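You operate a simulated robot arm through the tools that you are given. There is no shell and no other tool. Be economical: measure what you need, move in short steps, check, and stop when the job is done.

You are at the controls of a simulated robot arm. One attempt, no reset.

Task
Shut the wall pipe valve, lock it with the red padlock and hang the SHUT tag beside it.
Fine: push the lock bolt up; the padlock hangs under it.

It is judged by the outcome, as a careful person would: the job done as asked, and still so three seconds after it is handed in. It fails if anything else is knocked over, pushed out of place, dropped, spilled or broken.

Robot
A 6-joint arm with a fingered hand, hanging from a carriage that runs on a gantry, over the field with the corners [-2518, 606], [-2520, -674], [80, -677], [82, 603] (x, y) and turns from -340 to 347 degrees about z. Base frame: it is fixed where the carriage stands at the start and does not move with it; the origin is on the floor, on the carriage's upright axis, x ahead of it, y to its left, z up. Readings come in mm, degrees, newtons and seconds.
With the tool pointing down near the work surface it reaches from about 660 to 800 mm from the robot's upright axis, wherever it stands. Its first joint turns from -166.0 to 166.0 degrees. Places, roughly: hook beside the wall pipe valve [600, 300, 1000]; hook under the lock bolt [600, 100, 800]; lock bolt [600, 100, 900]; wall pipe tap [700, -500, 800]; wall pipe valve [700, 100, 1000]. Payload 4 kg.
The TCP is the grasp point between the finger pads, 30 mm short of the fingertips. In the tool frame z runs along the fingers and y along their closing line. The gripper opens to 104 mm. The gripper's body begins 35 mm behind the TCP. The gripper is a hand of 5 fingers: y runs from the thumb to the fingers, the wrist lies at [-15, -113, -190] in the tool frame.
Orientation is told as [roll, pitch, yaw] about the base's x, y, z axes, in that order, counted from this pose: with the fingers straight down and the wrist toward the robot, the tool's x, y and z point along [0, 1, 0], [1, 0, 0] and [0, 0, -1] of the base frame.

Tools
- The arm moves only by the tool nudge_tool. Its argument "steps" is a list of rows, each a list of 2 entries, a list of its own where there are three numbers: the turn, a rotation vector about the tool's x, y, z in units of 6 degrees (1.0 is 6 degrees), then the shift along the tool's x, y, z in units of 50 mm (1.0 is 50 mm). In form: [[[ax, ay, az], [dx, dy, dz]], ...]. A call has 1 to 8 rows; each row shifts and turns the commanded pose from where the row before left it, along the tool's axes as they then stand. A call with a number of a shift or a turn outside -1 to 1 is refused whole. Rows are played at 5 a second. More than 50 mm and 8.6 degrees between two rows, and nothing of the call is played. A pose out of reach is approached as far as the arm can. The call stops where the force on the tool passes 40 N (or 10 N more than at its start, if that is more) or the arm is blocked; 0.2 s more then pass. In this call time passes only in rows, and 0.2 s behind the last. The reply holds the time, the measured pose of the TCP, the force on the tool along the base axes, the opening and the grip force, in the units named above and with some noise, with the torque about the TCP (base axes, N m) and any sound that the robot's microphone picked up, and new pictures: "views" is both (left out), scene, wrist or none.
- Cameras (640 x 400 px; columns grow to the right, rows downward): "scene" is now at [274.4, -0.2, 1683.2]; the picture's right is [-0.01, -1.00, 0.00], its down [-0.79, 0.01, -0.61] and it looks along [0.61, -0.01, -0.79] (base axes); focal length 276 px, centre (320, 200). "wrist" rides on the gripper at [60, -83, -120] in the tool frame; the picture's right is [-0.79, 0.29, -0.54], its down [-0.56, -0.71, 0.44] and it looks along [-0.26, 0.65, 0.72] (tool axes); focal length 234 px, centre (320, 200).
- raise_lower(by): slides the trunk up (or, below 0, down) by that many mm; the arm and the scene camera ride with it, the base frame stays. It gives what a move gives, with no picture.
- base_move(legs): drives the robot by 1 to 6 legs, each [ahead, left, turn to the left] in mm, mm and degrees, along the robot's own axes; the way and the turn of a leg run together, so that a leg with both is an arc; at most 1500 mm and 180 degrees a leg. The arm and the cameras ride along, it lands a little off, and it stops where it bumps. It keeps to its track: a leg is cut to what the track allows. It gives what a move gives, and a new picture of the scene camera.
- finger_targets(index, middle, ring, little, thumb_bend, thumb_turn): sets how far each is bent, from 0 (flat) to 1 (curled in); at 0.3 the hand is open as for a grip, at 0.7 the pads meet at the TCP. One left out holds its place. A second passes; each finger stops where it meets its share of the squeeze, and holds until it gets a number again. It is the only way to open and close the hand. It gives what a move gives, with no picture; readings hold the bend of each and the force on index, middle, ring, little, thumb and palm. thumb_turn goes from beside the hand (0) to across from the fingers (1), as for a grip.
- head_to(pan, tilt): turns the head with the scene camera to pan (to the left, within 155 degrees either way) and tilt (down, from -29 to 69), counted from straight ahead of the robot. It gives what a move gives, and a new picture of the scene camera.
- pixel_to_xyz(camera, pixels): for up to 12 pixels [column, row] of the newest picture of that camera ("zoom" is the newest enlarged one), the place [x, y, z] in the base frame of the surface seen there, good to about 2 mm. No time passes.
- close_up(camera, box): a new picture of the part [left, top, right, bottom] of that camera's present view, enlarged. No time passes.
- sign_off(): hands the job in; it is judged then, once.

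Work in short steps. Measure before you move; look again where a grasp or a placing could have gone wrong, and mend it. You have 80 turns and 260 pictures in all, those below and enlarged ones among them. Open the gripper and draw the arm clear of the work before you hand the job in, unless the task says otherwise; then end with one line.

The tools are called as a command line: name --argument value ..., lists and objects as JSON in quotes. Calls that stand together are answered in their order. nudge_tool: Moves the arm, as the interface text tells. Its arguments: {"type":"object","properties":{"steps":{"type":"array","items":{"type":"array"}},"views":{"type":"string","enum":["both","scene","wrist","none"]}},"required":["steps"]} The other tools are called the same way: raise_lower (by) slides the trunk up or down; finger_targets (index, middle, ring, little, thumb_bend, thumb_turn) moves the fingers one by one; base_move (legs) drives the base; head_to (pan, tilt) turns the head that bears the scene camera; pixel_to_xyz (camera, pixels) gives the place of the surface under pixels of a picture; close_up (camera, box) takes an enlarged picture of a part of a camera's view; sign_off () hands the job in.

At the start:

```text
t: 0.0
eef_pos: [473.6, -75.2, 1000.7]
ee_rot: [0.1, 0.0, 0.0]
contact_force: [0.2, 0.0, -0.2]
torque: [-0.01, 0.01, 0.0]
gripper_width: 103.7
grasp_force: 0.1
shape: jaw
bend: [0.3, 0.3, 0.3, 0.3, 0.3, 0.97]
finger forces: [0.1, 0.0, 0.1, 0.1, 0.0, 0.0]
trunk travel left (down, up): [-399.0, 199.0]
robot x, y, heading: [-4.1, -1.9, 0.1]
head pan, tilt: [-0.5, 52.1]
```

scene: 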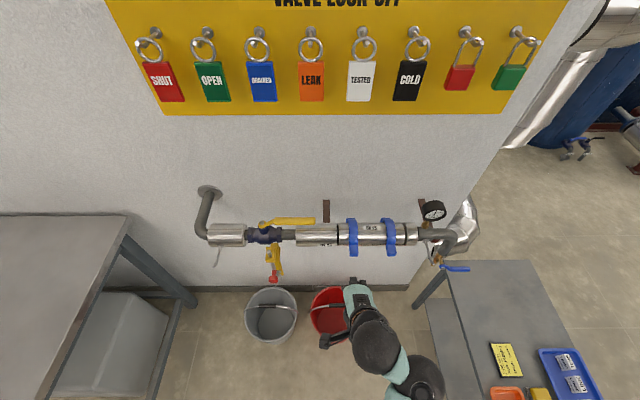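
wrist: 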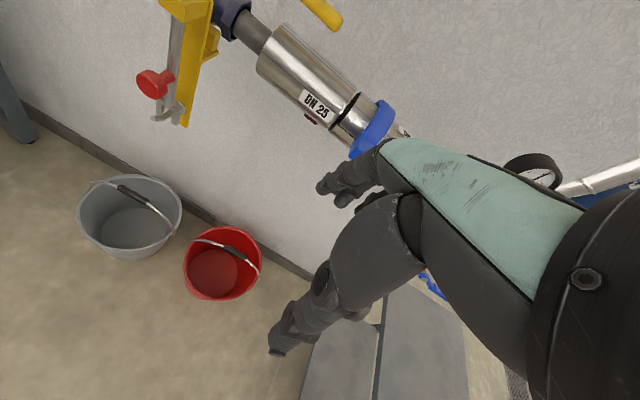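

The scene shows the board with tags (SHUT at 163,82), red padlock at (460,77), and the valve at (265,233) with a yellow lever. I take close-ups to see details.

close_up --camera "scene" --box '[190, 180, 350, 290]'

close_up --camera "scene" --box '[120, 0, 340, 120]'

close_up --camera "scene" --box '[380, 0, 560, 120]'

close_up --camera "wrist" --box '[120, 0, 360, 150]'

pixel_to_xyz --camera "scene" --pixels '[[163, 82], [150, 45], [157, 33], [460, 77], [472, 45], [464, 32], [265, 235], [290, 221], [312, 221], [273, 279], [276, 258], [218, 255]]'

```text
3.64 times, centred on (270, 235) of scene
```

zoom: 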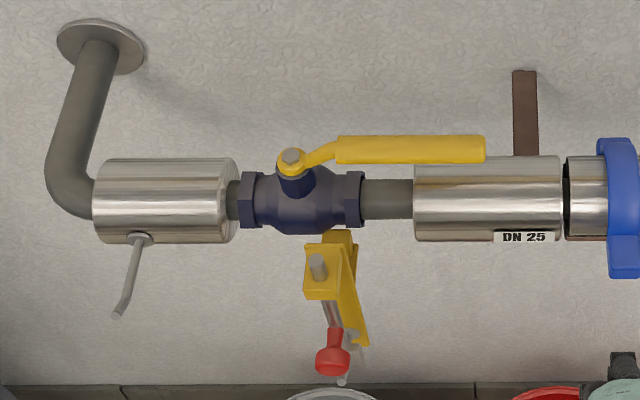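

```text
2.91 times, centred on (230, 60) of scene
```

zoom: 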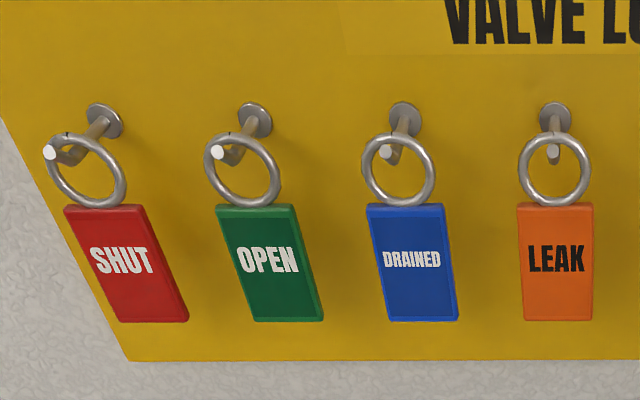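

```text
3.33 times, centred on (470, 60) of scene
```

zoom: 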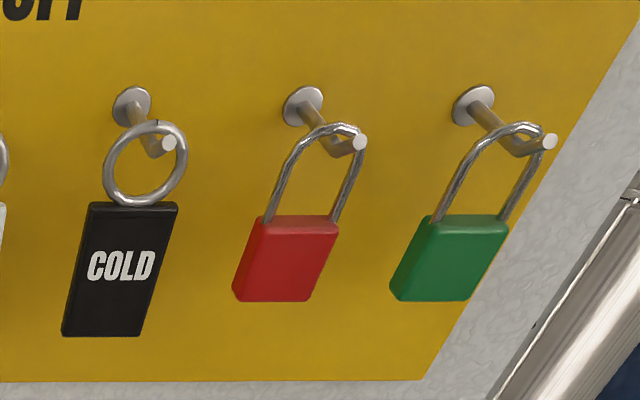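

```text
2.67 times, centred on (240, 75) of wrist
```

zoom: 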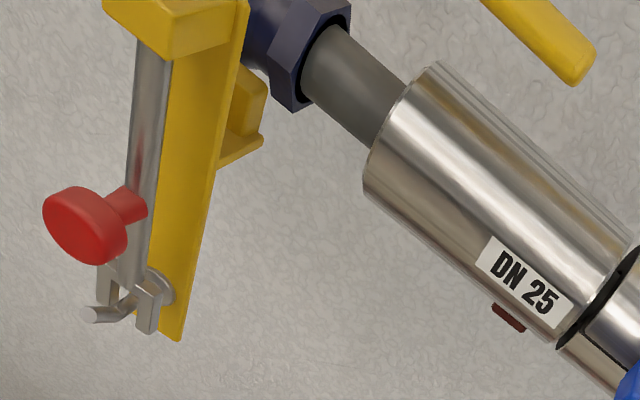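

```text
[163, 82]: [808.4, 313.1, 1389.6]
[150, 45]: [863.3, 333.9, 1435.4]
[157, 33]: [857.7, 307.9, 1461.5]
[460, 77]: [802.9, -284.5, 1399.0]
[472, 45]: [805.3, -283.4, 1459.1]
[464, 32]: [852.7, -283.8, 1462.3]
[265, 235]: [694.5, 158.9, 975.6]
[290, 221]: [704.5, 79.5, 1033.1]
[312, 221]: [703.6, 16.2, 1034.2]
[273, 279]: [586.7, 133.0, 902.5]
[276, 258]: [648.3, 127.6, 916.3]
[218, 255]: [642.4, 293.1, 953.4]
```

I measure the lever, pipe and bolt details with an enlarged view.

close_up --camera "scene" --box '[200, 180, 350, 290]'

pixel_to_xyz --camera "scene" --pixels '[[262, 224], [275, 221], [314, 221], [300, 224], [300, 219], [320, 230], [320, 240], [268, 233], [274, 232], [290, 236], [300, 200], [330, 205]]'

pixel_to_xyz --camera "wrist" --pixels '[[150, 84], [170, 85], [178, 50], [170, 110], [155, 118], [175, 122], [190, 80], [205, 45], [185, 8], [215, 40], [338, 22], [163, 118]]'

```text
3.64 times, centred on (275, 235) of scene
```

zoom: 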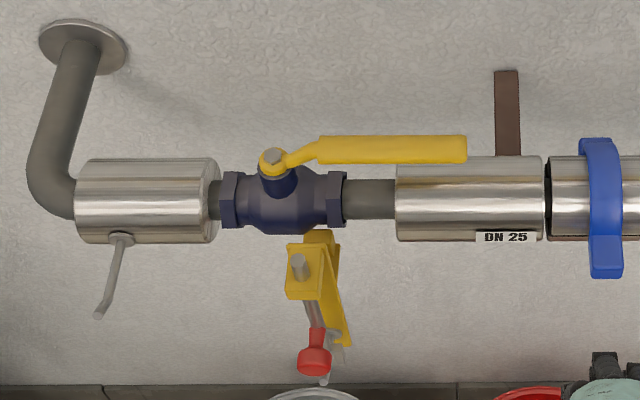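

```text
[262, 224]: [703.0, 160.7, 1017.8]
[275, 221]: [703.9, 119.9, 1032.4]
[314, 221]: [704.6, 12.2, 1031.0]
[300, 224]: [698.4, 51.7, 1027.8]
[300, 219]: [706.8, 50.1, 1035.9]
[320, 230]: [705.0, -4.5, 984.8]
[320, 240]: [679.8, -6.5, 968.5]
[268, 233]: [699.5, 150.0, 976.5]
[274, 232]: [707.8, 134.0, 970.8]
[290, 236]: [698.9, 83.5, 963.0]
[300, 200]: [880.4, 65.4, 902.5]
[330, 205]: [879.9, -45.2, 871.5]
```

```text
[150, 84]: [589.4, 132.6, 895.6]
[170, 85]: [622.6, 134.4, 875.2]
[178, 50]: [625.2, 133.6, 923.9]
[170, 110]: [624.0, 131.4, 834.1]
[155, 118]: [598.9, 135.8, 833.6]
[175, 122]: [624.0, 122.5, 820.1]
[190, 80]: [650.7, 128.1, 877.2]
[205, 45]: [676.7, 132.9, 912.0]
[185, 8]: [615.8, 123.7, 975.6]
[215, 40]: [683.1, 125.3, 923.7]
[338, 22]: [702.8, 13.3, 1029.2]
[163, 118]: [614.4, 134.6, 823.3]
```

The lever lies along -y from the pivot (704,158) at z≈1020–1036. The bolt rod is at (625,134), so shut means the lever points toward the robot (-x). I raise the hand and bring it over the lever's free end.

nudge_tool --steps '[[[0, 0, 0], [0, 0, -1]], [[0, 0, 0], [0, 0, -1]], [[0, 0, 0], [0.5, 0.8, 0]], [[0, 0, 0], [0.5, 0.8, 0]], [[0, 0, 0], [0.5, 0.8, 0]], [[0, 0, 0], [0.3, 0.9, 0]], [[0, 0, 0], [0, 0.9, 0]]]'

```text
t: 1.4
eef_pos: [657.0, 12.9, 1018.5]
ee_rot: [0.0, 0.9, -0.6]
contact_force: [-36.4, -8.2, 17.5]
torque: [0.23, -0.94, -0.4]
gripper_width: 98.6
grasp_force: 0.1
shape: jaw
bend: [0.5, 0.36, 0.3, 0.3, 0.3, 0.97]
finger forces: [24.0, 20.8, 0.0, 0.0, 0.0, 0.1]
out of reach, approached as far as the arm can: row 1, 2
trunk travel left (down, up): [-399.0, 199.0]
robot x, y, heading: [-2.0, -0.6, -0.2]
head pan, tilt: [-0.5, 52.1]
stopped in row 7: the force on the tool passed its limit at 68 N (the readings are from after the stop); the commanded pose is now the measured one
```

scene: 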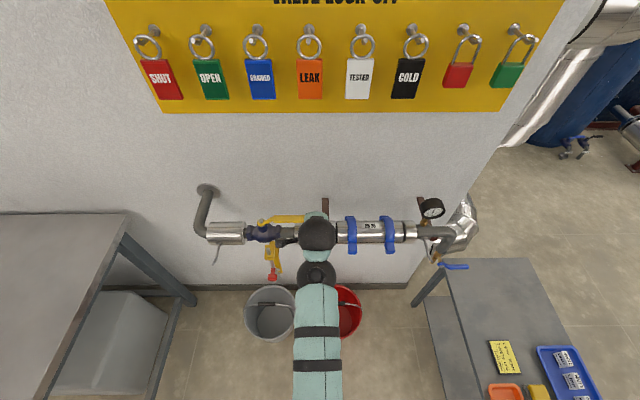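
wrist: 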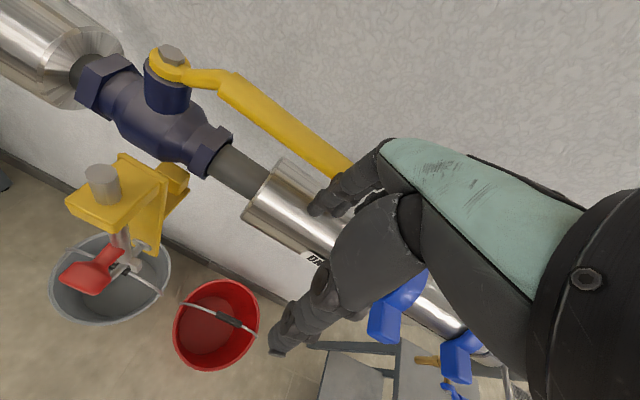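

The arm could not rise, and the fingers pressed against the lever from the front. I back off and raise the trunk.

nudge_tool --steps '[[[0, 0, 0], [0, -1, 0]], [[0, 0, 0], [0, -0.6, 0]]]' --views "none"

raise_lower --by 120

close_up --camera "wrist" --box '[0, 0, 400, 250]'

```text
t: 2.0
eef_pos: [582.9, 18.9, 1021.2]
ee_rot: [0.0, 0.5, -0.3]
contact_force: [0.5, 0.1, -0.6]
torque: [0.01, 0.0, 0.01]
gripper_width: 103.9
grasp_force: 0.0
shape: jaw
bend: [0.3, 0.3, 0.3, 0.3, 0.3, 0.97]
finger forces: [0.0, 0.1, 0.1, 0.1, 0.1, 0.0]
trunk travel left (down, up): [-399.0, 199.0]
robot x, y, heading: [1.5, 1.5, -0.1]
head pan, tilt: [-0.5, 52.1]
```

```text
t: 3.5
eef_pos: [582.9, 17.4, 1139.6]
ee_rot: [0.1, 0.5, -0.4]
contact_force: [-0.5, -0.7, 0.6]
torque: [0.03, 0.0, 0.0]
gripper_width: 103.9
grasp_force: 0.0
shape: jaw
bend: [0.3, 0.3, 0.3, 0.3, 0.3, 0.97]
finger forces: [0.1, 0.0, 0.1, 0.1, 0.0, 0.1]
trunk travel left (down, up): [-519.0, 79.0]
robot x, y, heading: [-0.2, 0.1, -0.1]
head pan, tilt: [-0.5, 52.1]
```

```text
1.60 times, centred on (200, 125) of wrist
```

zoom: 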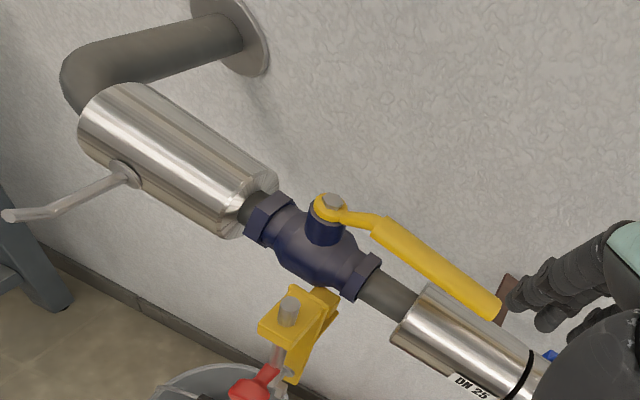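

Lever unchanged. Now I go over the lever: +107 mm in x, +25 in y, then down to straddle it.

nudge_tool --steps '[[[0, 0, 0], [0.25, 0.9, 0]], [[0, 0, 0], [0.25, 0.9, 0]], [[0, 0, 0], [0, 0.34, 0.3]], [[0, 0, 0], [0, 0, 0.8]], [[0, 0, 0], [0, 0, 0.7]]]'

```text
t: 4.8
eef_pos: [690.6, 40.3, 1050.0]
ee_rot: [0.0, 0.6, -0.3]
contact_force: [1.1, -0.8, 0.0]
torque: [-0.01, 0.02, -0.02]
gripper_width: 103.9
grasp_force: 0.0
shape: jaw
bend: [0.3, 0.3, 0.3, 0.3, 0.3, 0.97]
finger forces: [0.0, 0.0, 0.0, 0.1, 0.0, 0.0]
trunk travel left (down, up): [-519.0, 79.0]
robot x, y, heading: [-1.1, -3.2, -0.1]
head pan, tilt: [-0.5, 52.1]
```

scene: 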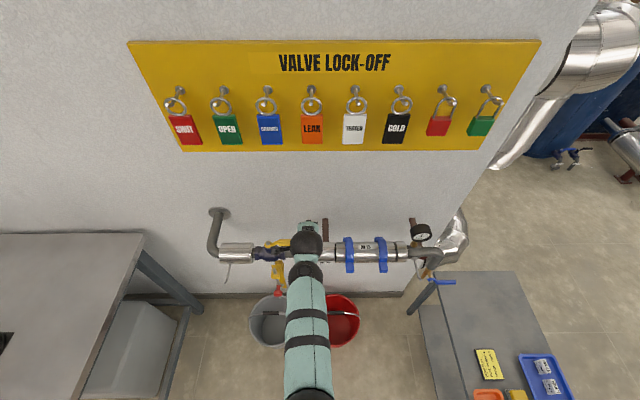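
wrist: 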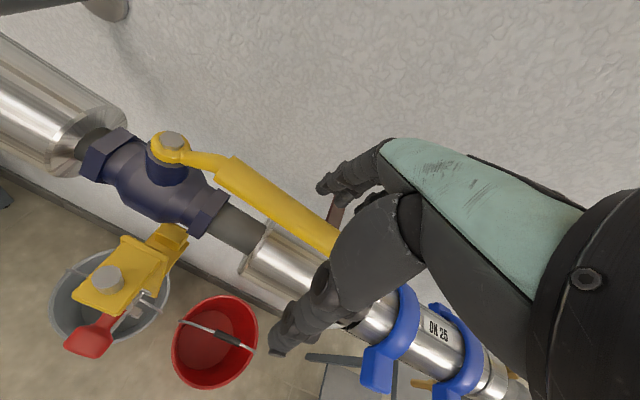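

The hand straddles the lever. I lower 22 mm, centre on x≈704, and then close the fingers part-way.

nudge_tool --steps '[[[0, 0, 0], [0, 0.26, 0]], [[0, 0, 0], [0, 0, 0.45]]]' --views "none"

finger_targets --index 0.58 --middle 0.58 --ring 0.58 --little 0.58 --thumb_bend 0.58

close_up --camera "wrist" --box '[80, 80, 480, 400]'

```text
t: 5.3
eef_pos: [704.3, 42.0, 1027.0]
ee_rot: [0.1, 0.4, -0.3]
contact_force: [-0.6, -0.5, 0.8]
torque: [0.01, -0.01, 0.0]
gripper_width: 103.8
grasp_force: 0.1
shape: jaw
bend: [0.3, 0.3, 0.3, 0.3, 0.3, 0.97]
finger forces: [0.0, 0.0, 0.1, 0.0, 0.0, 0.1]
trunk travel left (down, up): [-519.0, 79.0]
robot x, y, heading: [0.2, 0.3, -0.1]
head pan, tilt: [-0.5, 52.1]
```

```text
t: 6.3
eef_pos: [702.1, 41.8, 1026.6]
ee_rot: [0.0, 0.6, -0.3]
contact_force: [0.5, 0.5, 0.3]
torque: [0.01, -0.03, 0.0]
gripper_width: 34.8
grasp_force: 0.1
shape: fingers
bend: [0.57, 0.57, 0.57, 0.57, 0.57, 0.97]
finger forces: [0.0, 0.0, 0.0, 0.1, 0.0, 0.0]
trunk travel left (down, up): [-519.0, 79.0]
robot x, y, heading: [0.7, -3.8, -0.1]
head pan, tilt: [-0.5, 52.1]
```

```text
1.25 times, centred on (280, 240) of wrist
```

zoom: 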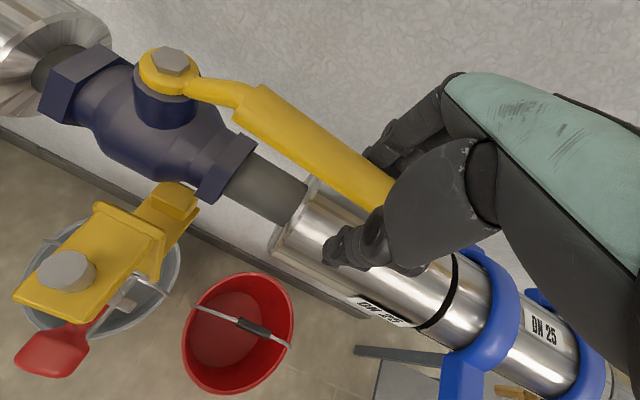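

The lever lies between thumb and fingers (gap 35 mm). I now swing in an arc about the stem, clockwise from above, wrist following.

nudge_tool --steps '[[[0, 0, 0], [0, -0.2, 0]], [[0, 0, 1], [0, -0.25, 0]], [[0, 0, 1], [0, -0.25, 0]], [[0, 0, 1], [0, -0.25, 0]], [[0, 0, 1], [0, -0.25, 0]], [[0, 0, 1], [0, -0.25, 0]]]'

```text
t: 7.8
eef_pos: [632.0, 54.0, 1028.3]
ee_rot: [-0.2, 0.4, -30.5]
contact_force: [6.8, 1.0, 1.7]
torque: [0.0, -0.06, 0.08]
gripper_width: 41.4
grasp_force: 2.6
shape: fingers
bend: [0.51, 0.57, 0.57, 0.57, 0.57, 0.97]
finger forces: [5.6, 0.0, 0.0, 0.0, 0.0, 0.0]
trunk travel left (down, up): [-519.0, 79.0]
robot x, y, heading: [-1.1, -0.8, -0.1]
head pan, tilt: [-0.5, 52.1]
```

scene: 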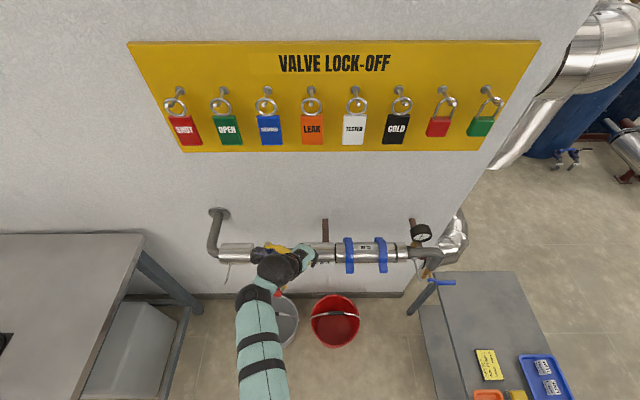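
wrist: 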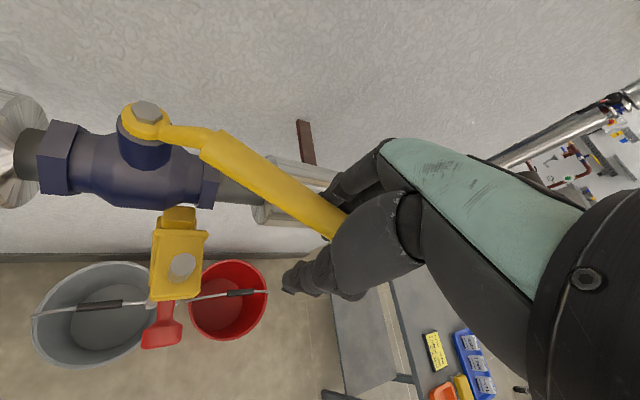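

Lever is following (~25°). I check the bolt top height before sweeping over it.

pixel_to_xyz --camera "wrist" --pixels '[[183, 263], [175, 240], [145, 112], [335, 225], [205, 150]]'

```text
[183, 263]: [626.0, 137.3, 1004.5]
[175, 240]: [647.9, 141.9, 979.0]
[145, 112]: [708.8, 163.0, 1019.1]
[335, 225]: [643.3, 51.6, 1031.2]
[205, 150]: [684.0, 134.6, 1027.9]
```

The bolt top is at z≈1004, so I raise the hand by 18 mm and continue the arc.

nudge_tool --steps '[[[0, 0, 0], [0, 0, -0.36]], [[0, 0, 1], [0, -0.25, 0]], [[0, 0, 1], [0, -0.25, 0]], [[0, 0, 1], [0, -0.25, 0]], [[0, 0, 1], [0, -0.25, 0]], [[0, 0, 1], [0, -0.25, 0]]]'

```text
t: 9.2
eef_pos: [589.7, 95.5, 1046.3]
ee_rot: [-0.3, 0.2, -60.4]
contact_force: [6.8, -2.3, -1.0]
torque: [-0.04, -0.2, 0.12]
gripper_width: 39.1
grasp_force: 2.4
shape: fingers
bend: [0.53, 0.54, 0.57, 0.57, 0.57, 0.97]
finger forces: [2.4, 2.9, 0.1, 0.0, 0.0, 0.1]
trunk travel left (down, up): [-519.0, 79.0]
robot x, y, heading: [1.9, -3.9, -0.1]
head pan, tilt: [-0.5, 52.1]
```

scene: 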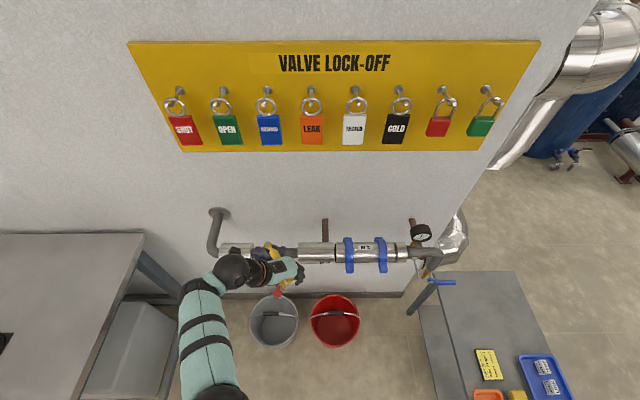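
wrist: 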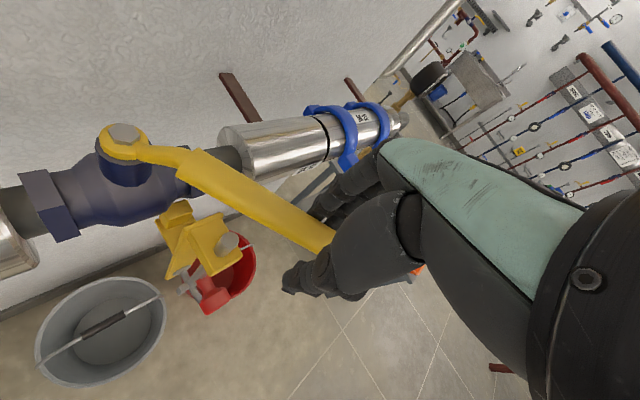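

Going well (~60°). I continue to the end of the quarter turn.

nudge_tool --steps '[[[0, 0, 1], [0, -0.27, 0]], [[0, 0, 1], [0, -0.27, 0]], [[0, 0, 1], [0, -0.27, 0]], [[0, 0, 1], [0, -0.27, 0]], [[0, 0, 1], [0, -0.27, 0]], [[0, 0, 0], [0, -0.2, 0]]]'

```text
t: 10.6
eef_pos: [512.5, 138.5, 1068.9]
ee_rot: [-0.5, 0.2, -90.3]
contact_force: [0.0, -0.1, -0.7]
torque: [-0.04, -0.04, 0.02]
gripper_width: 34.7
grasp_force: 0.2
shape: fingers
bend: [0.57, 0.57, 0.57, 0.57, 0.57, 0.97]
finger forces: [0.0, 0.1, 0.1, 0.1, 0.0, 0.0]
out of reach, approached as far as the arm can: row 3, 4, 5, 6
trunk travel left (down, up): [-519.0, 79.0]
robot x, y, heading: [1.7, -1.3, -0.3]
head pan, tilt: [-0.5, 52.1]
```

scene: 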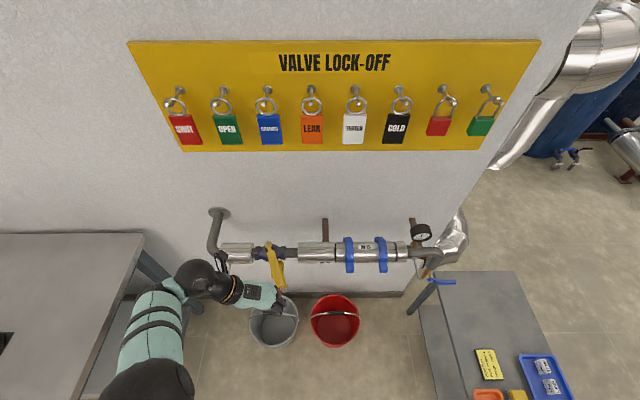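
wrist: 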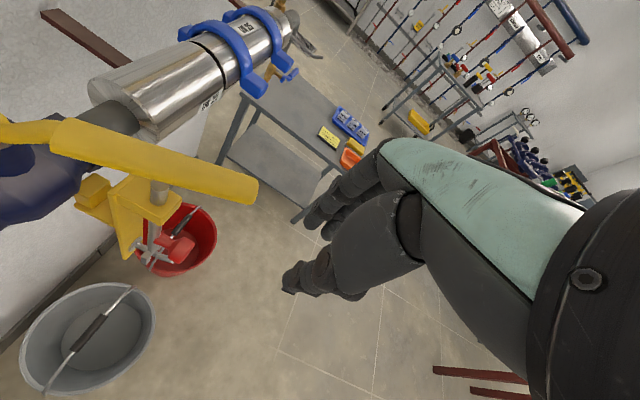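

The arm ran into its inner reach limit and slid off; the lever is nearly at 80°. I measure the lever and drive the carriage back for room.

pixel_to_xyz --camera "scene" --pixels '[[270, 250], [273, 263], [277, 275], [280, 285]]'

base_move --legs '[[-200, 0, 0]]'

```text
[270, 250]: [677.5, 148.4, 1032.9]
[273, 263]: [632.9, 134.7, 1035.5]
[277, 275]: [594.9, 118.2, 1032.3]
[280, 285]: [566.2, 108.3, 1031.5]
```

```text
t: 12.1
eef_pos: [315.1, 137.1, 1068.8]
ee_rot: [-0.4, 0.2, -90.4]
contact_force: [0.5, 0.8, -0.1]
torque: [-0.02, -0.02, -0.02]
gripper_width: 34.3
grasp_force: 0.1
shape: fingers
bend: [0.57, 0.57, 0.57, 0.57, 0.57, 0.97]
finger forces: [0.1, 0.0, 0.0, 0.0, 0.0, 0.0]
trunk travel left (down, up): [-519.0, 79.0]
robot x, y, heading: [-194.8, 1.3, 0.2]
head pan, tilt: [-0.5, 52.1]
```

scene: 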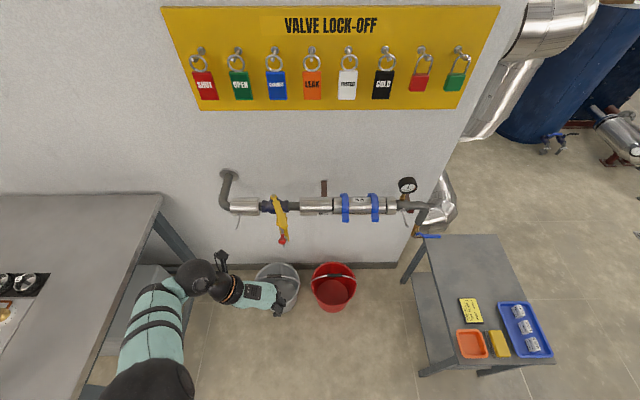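

Lever is at ~70°. I raise the trunk, open the hand, then bring it forward over the lever at x≈590.

raise_lower --by 50

finger_targets --index 0.35 --middle 0.35 --ring 0.35 --little 0.35 --thumb_bend 0.35

nudge_tool --steps '[[[0, 0, 0], [0.9, 0.1, 0]], [[0, 0, 0], [0.9, 0.1, 0]], [[0, 0, 0], [0.9, 0.1, 0]], [[0, 0, 0], [0.9, 0.1, 0]], [[0, 0, 0], [0.9, 0.1, 0]], [[0, 0, 0], [0.9, 0, 0]]]'

```text
t: 13.1
eef_pos: [315.8, 136.8, 1118.4]
ee_rot: [-0.3, 0.2, -90.4]
contact_force: [-0.4, 0.5, -0.7]
torque: [-0.01, -0.01, -0.03]
gripper_width: 34.6
grasp_force: 0.1
shape: fingers
bend: [0.57, 0.57, 0.57, 0.57, 0.57, 0.97]
finger forces: [0.0, 0.1, 0.0, 0.1, 0.0, 0.0]
trunk travel left (down, up): [-569.0, 29.0]
robot x, y, heading: [-197.0, 1.8, -0.0]
head pan, tilt: [-0.5, 52.1]
```

```text
t: 14.1
eef_pos: [315.2, 137.1, 1118.3]
ee_rot: [-0.2, 0.1, -90.4]
contact_force: [0.3, 0.0, -0.5]
torque: [0.02, -0.02, 0.01]
gripper_width: 90.4
grasp_force: 0.1
shape: fingers
bend: [0.35, 0.35, 0.35, 0.35, 0.35, 0.97]
finger forces: [0.0, 0.1, 0.0, 0.0, 0.0, 0.1]
trunk travel left (down, up): [-569.0, 29.0]
robot x, y, heading: [-197.7, 1.5, -0.1]
head pan, tilt: [-0.5, 52.1]
```

```text
t: 15.5
eef_pos: [390.8, 25.7, 1176.1]
ee_rot: [0.0, 0.5, -90.2]
contact_force: [-0.8, -0.2, -0.5]
torque: [-0.04, -0.02, 0.0]
gripper_width: 90.3
grasp_force: 0.2
shape: fingers
bend: [0.35, 0.35, 0.35, 0.35, 0.35, 0.97]
finger forces: [0.1, 0.0, 0.0, 0.1, 0.1, 0.0]
out of reach, approached as far as the arm can: row 1, 2, 3, 4, 5, 6
trunk travel left (down, up): [-569.0, 29.0]
robot x, y, heading: [-197.0, -0.2, -0.0]
head pan, tilt: [-0.5, 52.1]
```

scene: 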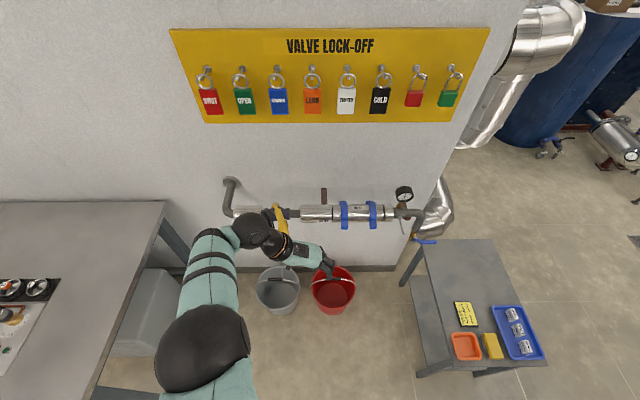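
wrist: 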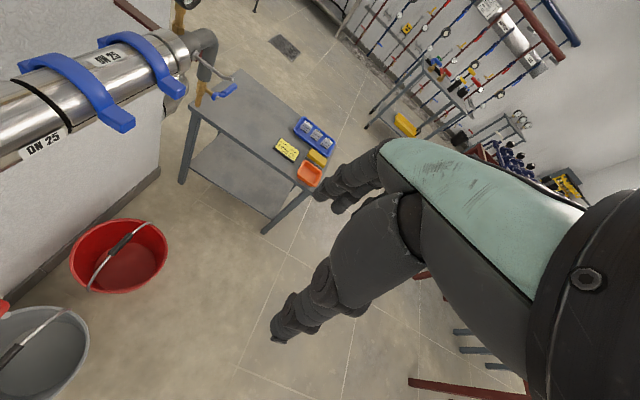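

With the wrist turned -90° the arm can't reach forward. I turn the hand back toward yaw 0, where reach is good, and will push the lever with the hand's index side.

nudge_tool --steps '[[[0, 0, -1], [0, 0, 0]], [[0, 0, -1], [0, 0, 0]], [[0, 0, -1], [0, 0, 0]], [[0, 0, -1], [0, 0, 0]], [[0, 0, -1], [0, 0, 0]], [[0, 0, -1], [0, 0, 0]], [[0, 0, -1], [0, 0, 0]], [[0, 0, -1], [0, 0, 0]]]' --views "none"

nudge_tool --steps '[[[0, 0, -1], [0, 0, 0]], [[0, 0, -1], [0, 0, 0]], [[0, 0, -1], [0, 0, 0]], [[0, 0, -1], [0, 0, 0]], [[0, 0, -1], [0, 0, 0]], [[0, 0, -1], [0, 0, 0]], [[0, 0, -1], [0, 0, 0]]]'

```text
t: 17.3
eef_pos: [414.5, 30.4, 1163.4]
ee_rot: [-0.1, 0.4, -42.2]
contact_force: [-0.3, 0.0, 1.0]
torque: [0.01, -0.01, 0.04]
gripper_width: 90.3
grasp_force: 0.2
shape: fingers
bend: [0.35, 0.35, 0.35, 0.35, 0.35, 0.97]
finger forces: [0.0, 0.1, 0.0, 0.0, 0.0, 0.0]
out of reach, approached as far as the arm can: row 1, 2, 3, 4
trunk travel left (down, up): [-569.0, 29.0]
robot x, y, heading: [-196.2, -3.2, -0.2]
head pan, tilt: [-0.5, 52.1]
```

```text
t: 18.9
eef_pos: [414.7, 30.3, 1164.3]
ee_rot: [0.2, 0.4, -0.5]
contact_force: [0.6, -1.3, -0.6]
torque: [-0.04, -0.01, -0.03]
gripper_width: 90.3
grasp_force: 0.1
shape: fingers
bend: [0.35, 0.35, 0.35, 0.35, 0.35, 0.97]
finger forces: [0.0, 0.1, 0.1, 0.0, 0.0, 0.0]
trunk travel left (down, up): [-569.0, 29.0]
robot x, y, heading: [-194.9, 4.5, -0.2]
head pan, tilt: [-0.5, 52.1]
```

scene: 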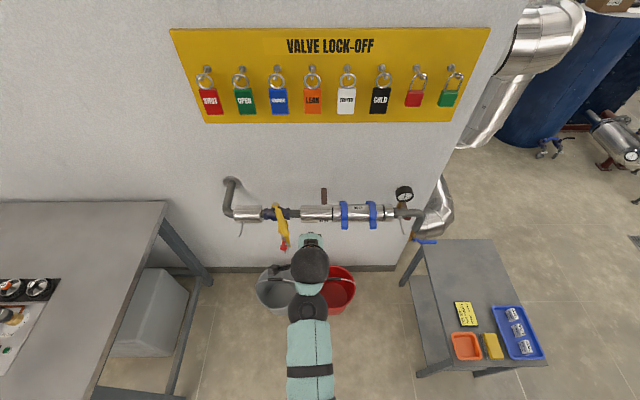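
wrist: 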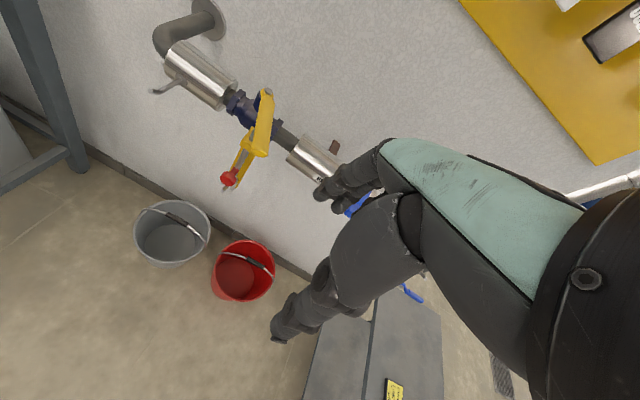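

At yaw 0 now. I move to about (550,30), lower to z≈1042, then push +y with the index side against the lever.

nudge_tool --steps '[[[0, 0, 0], [0, 0.9, 0]], [[0, 0, 0], [0, 0.9, 0]], [[0, 0, 0], [0, 0.9, 0.3]], [[0, 0, 0], [0, 0, 0.9]], [[0, 0, 0], [0, 0, 0.9]], [[0, 0, 0], [0, 0, 0.3]]]'

```text
t: 20.3
eef_pos: [519.5, 26.3, 1070.3]
ee_rot: [0.3, 0.4, -0.4]
contact_force: [-0.2, -0.3, 0.0]
torque: [0.02, 0.01, 0.01]
gripper_width: 90.6
grasp_force: 0.1
shape: fingers
bend: [0.35, 0.35, 0.35, 0.35, 0.35, 0.97]
finger forces: [0.0, 0.0, 0.0, 0.0, 0.0, 0.0]
out of reach, approached as far as the arm can: row 4, 5, 6
trunk travel left (down, up): [-569.0, 29.0]
robot x, y, heading: [-197.2, -1.1, -0.2]
head pan, tilt: [-0.5, 52.1]
```

scene: 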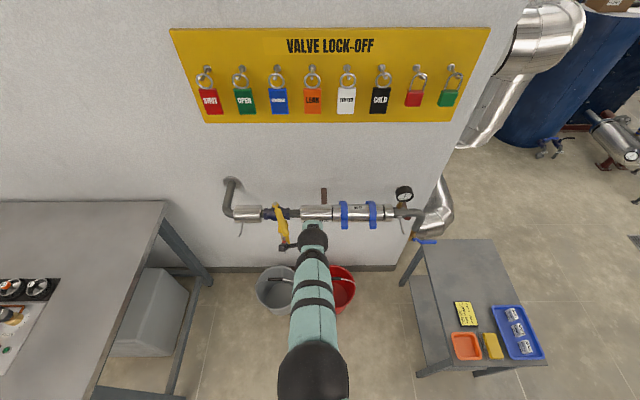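
wrist: 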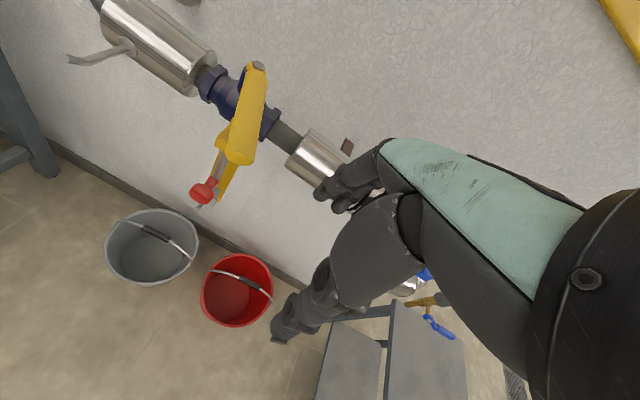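

At full stretch; I drive the carriage 100 mm ahead after drawing the hand back 65 mm, and lower the trunk 28 mm.

nudge_tool --steps '[[[0, 0, 0], [0, -0.9, 0]], [[0, 0, 0], [0, -0.9, 0]]]' --views "none"

base_move --legs '[[100, 0, 0]]'

```text
t: 20.9
eef_pos: [426.6, 31.2, 1069.1]
ee_rot: [0.2, 0.5, -0.4]
contact_force: [0.1, 0.2, 0.9]
torque: [-0.03, 0.07, 0.0]
gripper_width: 90.4
grasp_force: 0.1
shape: fingers
bend: [0.35, 0.35, 0.35, 0.35, 0.35, 0.97]
finger forces: [0.0, 0.0, 0.0, 0.0, 0.0, 0.0]
trunk travel left (down, up): [-569.0, 29.0]
robot x, y, heading: [-196.8, 0.6, -0.1]
head pan, tilt: [-0.5, 52.1]
```

```text
t: 22.0
eef_pos: [525.4, 29.9, 1070.3]
ee_rot: [0.3, 0.4, -0.4]
contact_force: [-0.5, 0.1, 0.1]
torque: [0.0, 0.01, 0.0]
gripper_width: 90.7
grasp_force: 0.1
shape: fingers
bend: [0.35, 0.35, 0.35, 0.35, 0.35, 0.97]
finger forces: [0.0, 0.1, 0.0, 0.1, 0.0, 0.0]
trunk travel left (down, up): [-569.0, 29.0]
robot x, y, heading: [-98.0, 0.8, -0.1]
head pan, tilt: [-0.5, 52.1]
```

scene: 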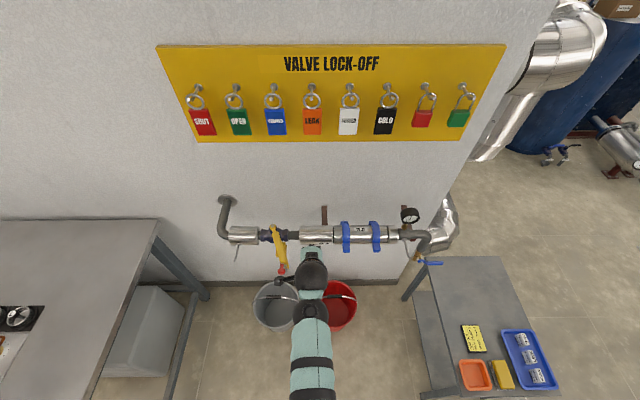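

Now forward 28 mm, down 28 mm, then push +y.

nudge_tool --steps '[[[0, 0, 0], [0, 0.5, 0]], [[0, 0, 0], [0, 0, 0.56]], [[0, 0, 0], [0.4, 0, 0]], [[0, 0, 0], [0.4, 0, 0]], [[0, 0, 0], [0.4, 0, 0]]]'

```text
t: 23.2
eef_pos: [551.8, 89.4, 1041.1]
ee_rot: [0.2, 0.3, -0.3]
contact_force: [0.1, 0.0, 0.0]
torque: [0.05, 0.0, -0.05]
gripper_width: 90.8
grasp_force: 0.1
shape: fingers
bend: [0.35, 0.35, 0.35, 0.35, 0.35, 0.97]
finger forces: [0.3, 0.0, 0.0, 0.0, 0.0, 0.0]
trunk travel left (down, up): [-569.0, 29.0]
robot x, y, heading: [-96.9, 2.1, -0.4]
head pan, tilt: [-0.5, 52.1]
```

scene: 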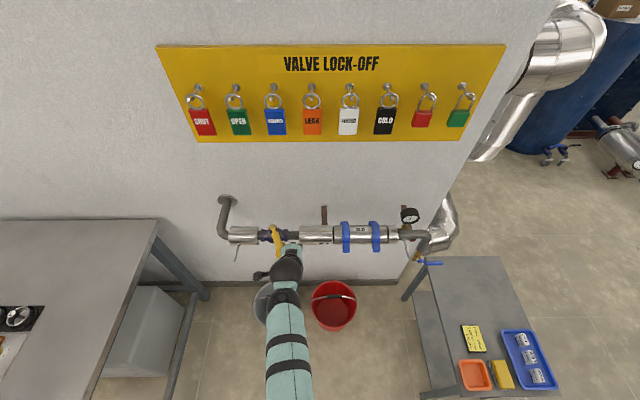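
wrist: 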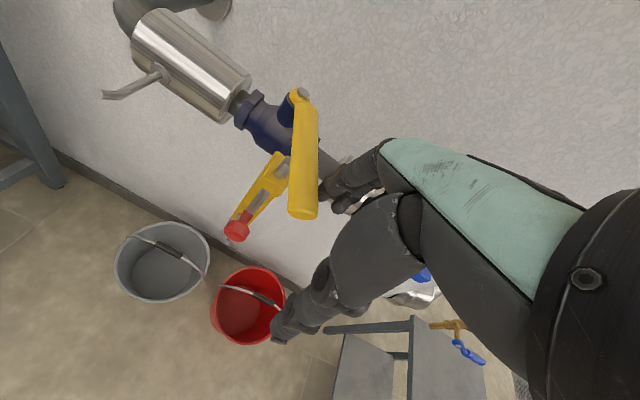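

Index touches the lever. I keep pushing +y in small steps.

nudge_tool --steps '[[[0, 0, 0], [0.3, 0, 0]], [[0, 0, 0], [0.3, 0, 0]], [[0, 0, 0], [0.2, 0, 0]], [[0, 0, 0], [0.1, 0, 0]]]'

pixel_to_xyz --camera "wrist" --pixels '[[300, 215], [300, 160], [310, 120], [297, 95]]'

```text
t: 24.2
eef_pos: [551.0, 133.3, 1039.1]
ee_rot: [0.0, 0.4, -0.4]
contact_force: [-6.1, -6.8, -0.2]
torque: [-0.06, 0.01, -0.24]
gripper_width: 83.6
grasp_force: 3.8
shape: fingers
bend: [0.41, 0.35, 0.35, 0.35, 0.35, 0.97]
finger forces: [7.2, 0.1, 0.0, 0.0, 0.0, 0.0]
trunk travel left (down, up): [-569.0, 29.0]
robot x, y, heading: [-101.7, -0.3, -0.1]
head pan, tilt: [-0.5, 52.1]
```

scene: 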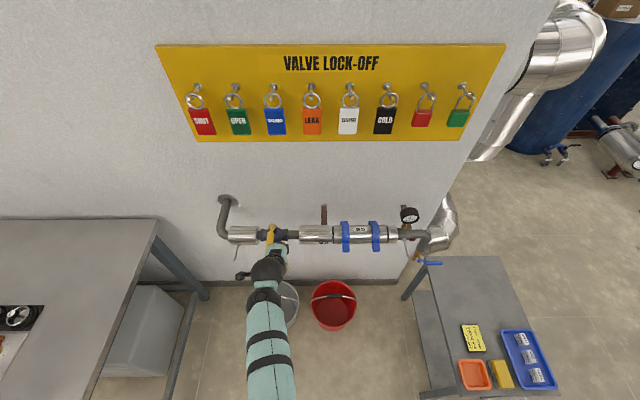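
wrist: 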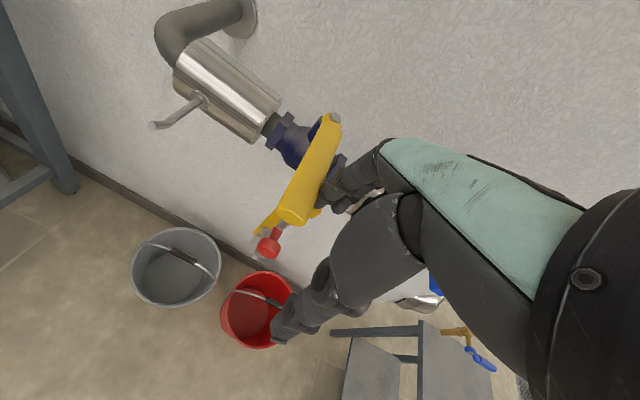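

```text
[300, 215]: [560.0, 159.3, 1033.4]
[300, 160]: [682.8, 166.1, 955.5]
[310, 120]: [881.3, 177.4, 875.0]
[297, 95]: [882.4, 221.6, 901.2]
```

close_up --camera "wrist" --box '[220, 90, 380, 280]'

pixel_to_xyz --camera "wrist" --pixels '[[283, 210], [305, 218], [293, 213], [310, 160], [328, 163], [319, 162], [335, 118], [263, 232]]'

```text
2.11 times, centred on (300, 185) of wrist
```

zoom: 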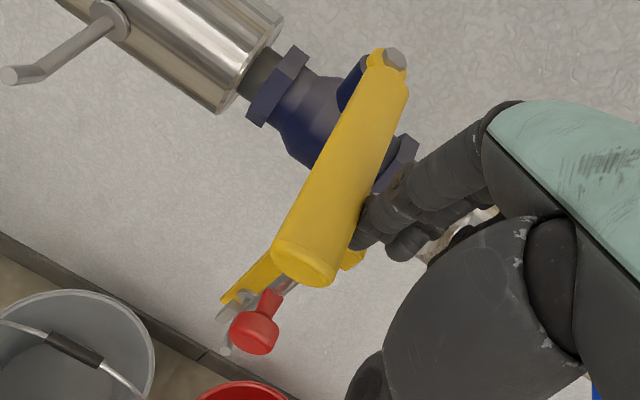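

```text
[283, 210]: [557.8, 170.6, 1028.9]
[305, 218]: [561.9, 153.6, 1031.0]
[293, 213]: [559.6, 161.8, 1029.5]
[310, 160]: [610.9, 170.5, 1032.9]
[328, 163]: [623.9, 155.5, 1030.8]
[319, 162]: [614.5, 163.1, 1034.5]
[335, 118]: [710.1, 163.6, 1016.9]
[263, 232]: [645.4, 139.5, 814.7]
```

The lever is at y≈162 along its length, the stem at y≈163: practically a full 90°. I push a bit more to feel the stop.

nudge_tool --steps '[[[0, 0, 0], [0.15, 0, 0]], [[0, 0, 0], [0.1, 0, 0]]]' --views "wrist"

pixel_to_xyz --camera "wrist" --pixels '[[293, 213], [310, 160], [319, 162]]'

```text
t: 24.8
eef_pos: [552.0, 137.6, 1039.4]
ee_rot: [-0.2, 0.3, -1.2]
contact_force: [-6.2, -31.9, 2.7]
torque: [-0.18, -0.08, -1.22]
gripper_width: 82.9
grasp_force: 16.1
shape: fingers
bend: [0.42, 0.35, 0.35, 0.35, 0.35, 0.97]
finger forces: [31.5, 0.0, 0.0, 0.0, 0.1, 0.1]
trunk travel left (down, up): [-569.0, 29.0]
robot x, y, heading: [-99.0, 4.1, -0.0]
head pan, tilt: [-0.5, 52.1]
```

wrist: 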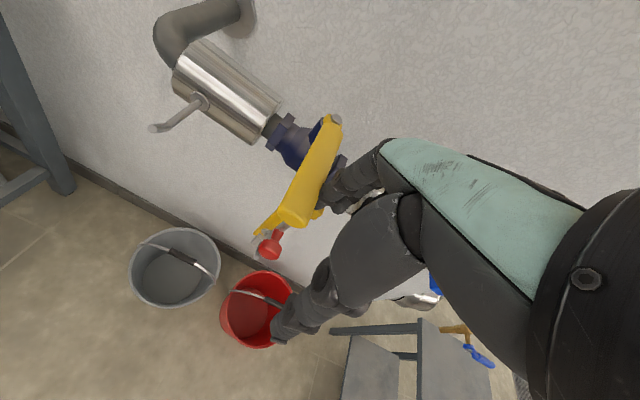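

```text
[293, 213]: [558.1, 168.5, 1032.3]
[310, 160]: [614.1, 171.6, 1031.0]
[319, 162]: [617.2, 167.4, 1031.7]
```

The lever is at its stop (32 N, no motion): shut. I back off and take a close look at the bolt and hook.

nudge_tool --steps '[[[0, 0, 0], [-0.6, 0, 0]], [[0, 0, 0], [-0.8, 0, 0]], [[0, 0, 0], [0, -0.9, 0]], [[0, 0, 0], [0, -0.9, 0]], [[0, 0, 0], [0, -0.9, 0]]]'

close_up --camera "wrist" --box '[170, 40, 330, 220]'

close_up --camera "scene" --box '[200, 190, 330, 290]'

```text
t: 26.0
eef_pos: [413.7, 80.3, 1043.4]
ee_rot: [0.1, 0.3, -0.4]
contact_force: [-0.1, -0.3, 1.3]
torque: [-0.02, 0.04, 0.01]
gripper_width: 90.9
grasp_force: 0.0
shape: fingers
bend: [0.35, 0.35, 0.35, 0.35, 0.35, 0.97]
finger forces: [0.0, 0.0, 0.0, 0.0, 0.0, 0.1]
trunk travel left (down, up): [-569.0, 29.0]
robot x, y, heading: [-94.2, -0.7, -0.2]
head pan, tilt: [-0.5, 52.1]
```

scene: 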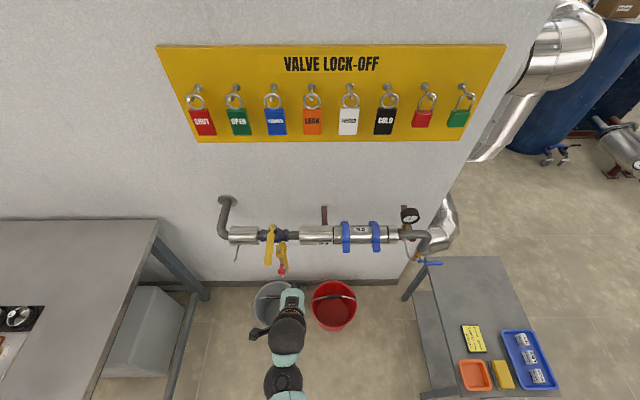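
wrist: 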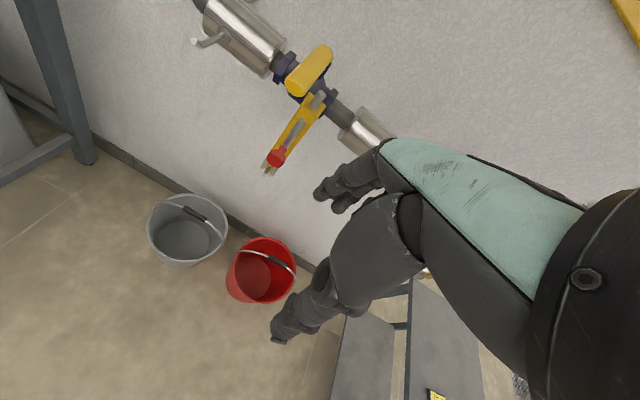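

```text
2.22 times, centred on (250, 130) of wrist
```

zoom: 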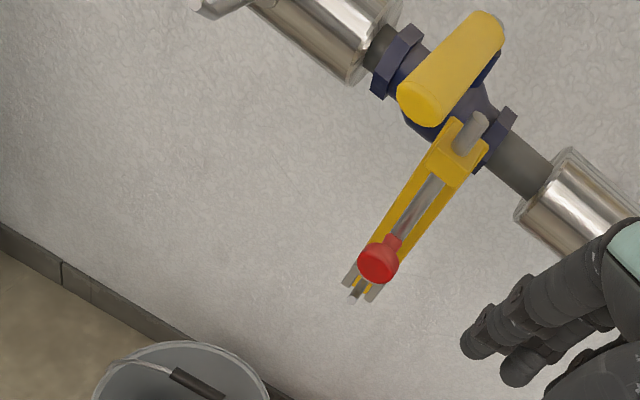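

```text
4.00 times, centred on (265, 240) of scene
```

zoom: 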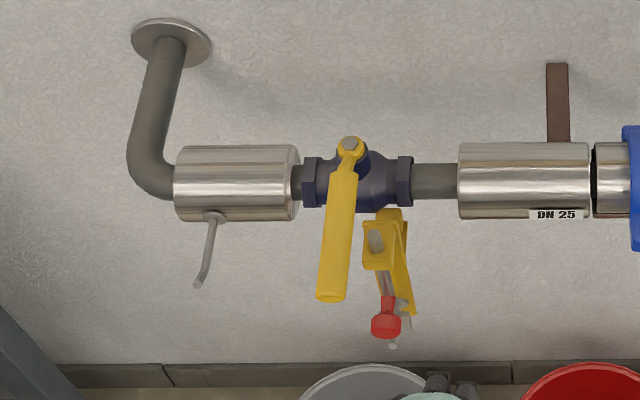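

I turn the hand so the fingers point forward (thumb below), in place, after driving the carriage back a bit for room.

base_move --legs '[[-250, 0, 0]]'

nudge_tool --steps '[[[-1, 0, 0], [0, 0.3, 0]], [[-1, 0, 0], [0, 0.3, 0]], [[-1, 0, 0], [0, 0.3, 0]], [[-1, 0, 0], [0, 0.3, 0]], [[-1, 0, 0], [0, 0.3, 0]], [[-1, 0, 0], [0, 0, 0.3]], [[-1, 0, 0], [0, 0, 0.3]], [[-1, 0, 0], [0, 0, 0.3]]]' --views "none"

nudge_tool --steps '[[[-1, 0, 0], [0, 0, 0]], [[-1, 0, 0], [0, 0, 0]], [[-1, 0, 0], [0, 0, 0]], [[-1, 0, 0], [0, 0, 0]], [[-1, 0, 0], [0, 0, 0]], [[-1, 0, 0], [0, 0, 0]], [[-1, 0, 0], [0, 0, 0]]]'

```text
t: 27.9
eef_pos: [158.2, 80.0, 1041.8]
ee_rot: [0.2, 0.3, -0.4]
contact_force: [0.2, -0.4, -0.1]
torque: [0.03, 0.0, -0.02]
gripper_width: 90.5
grasp_force: 0.0
shape: fingers
bend: [0.35, 0.35, 0.35, 0.35, 0.35, 0.97]
finger forces: [0.0, 0.0, 0.0, 0.0, 0.0, 0.0]
trunk travel left (down, up): [-569.0, 29.0]
robot x, y, heading: [-356.2, 0.3, -0.4]
head pan, tilt: [-0.5, 52.1]
```

scene: 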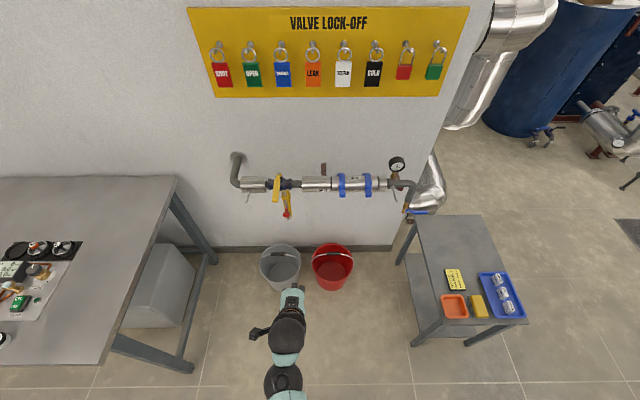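

```text
t: 29.6
eef_pos: [257.5, 79.3, 1019.5]
ee_rot: [0.3, -47.9, -0.6]
contact_force: [0.6, 0.5, -1.1]
torque: [0.04, -0.02, -0.04]
gripper_width: 90.6
grasp_force: 0.0
shape: fingers
bend: [0.35, 0.35, 0.35, 0.35, 0.35, 0.97]
finger forces: [0.0, 0.0, 0.0, 0.1, 0.0, 0.0]
trunk travel left (down, up): [-569.0, 29.0]
robot x, y, heading: [-352.8, 1.8, -0.2]
head pan, tilt: [-0.5, 52.1]
```

```text
t: 31.2
eef_pos: [207.9, 129.7, 1113.9]
ee_rot: [0.6, -74.6, -0.8]
contact_force: [0.4, 0.2, -0.4]
torque: [0.0, 0.02, 0.0]
gripper_width: 90.7
grasp_force: 0.0
shape: fingers
bend: [0.35, 0.35, 0.35, 0.35, 0.35, 0.97]
finger forces: [0.0, 0.1, 0.1, 0.0, 0.1, 0.1]
out of reach, approached as far as the arm can: row 2, 3, 4, 5, 6, 7
trunk travel left (down, up): [-569.0, 29.0]
robot x, y, heading: [-354.4, -4.5, -0.2]
head pan, tilt: [-0.5, 52.1]
```

scene: 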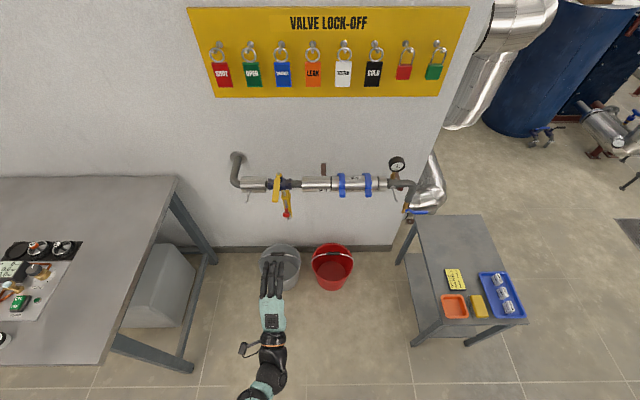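
wrist: 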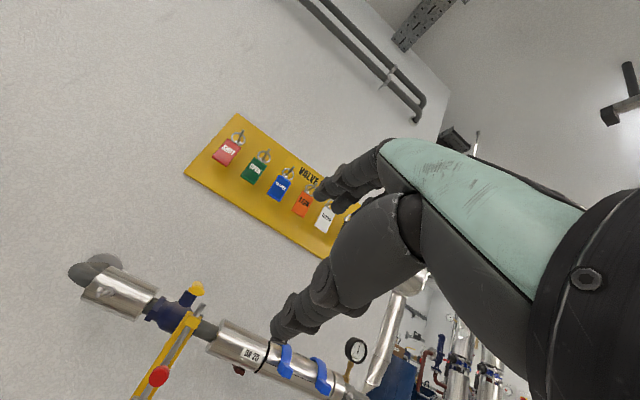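

Almost forward (74°), limited by closeness. I extend the hand forward to see if it reaches full 90°.

nudge_tool --steps '[[[0, 0, 0], [0, 0, 1]], [[0, 0, 0], [0, 0, 1]], [[0, 0, 0], [0, 0, 1]]]' --views "scene"

```text
t: 32.0
eef_pos: [244.4, 153.2, 1138.8]
ee_rot: [0.5, -74.7, -0.8]
contact_force: [-1.0, -0.5, -0.7]
torque: [-0.03, -0.02, 0.02]
gripper_width: 90.7
grasp_force: 0.0
shape: fingers
bend: [0.35, 0.35, 0.35, 0.35, 0.35, 0.97]
finger forces: [0.0, 0.0, 0.1, 0.0, 0.1, 0.0]
out of reach, approached as far as the arm can: row 1, 2, 3
trunk travel left (down, up): [-569.0, 29.0]
robot x, y, heading: [-351.6, -2.5, -0.2]
head pan, tilt: [-0.5, 52.1]
```

scene: 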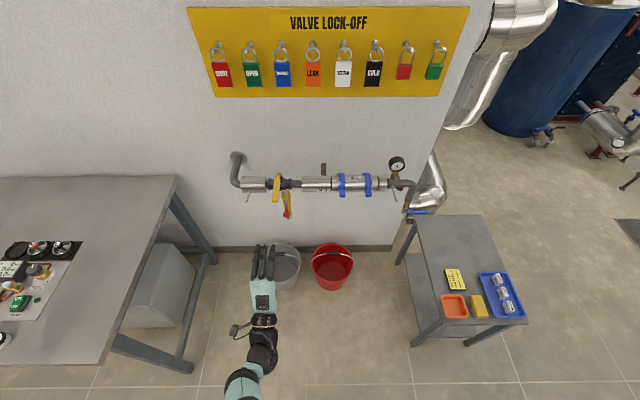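

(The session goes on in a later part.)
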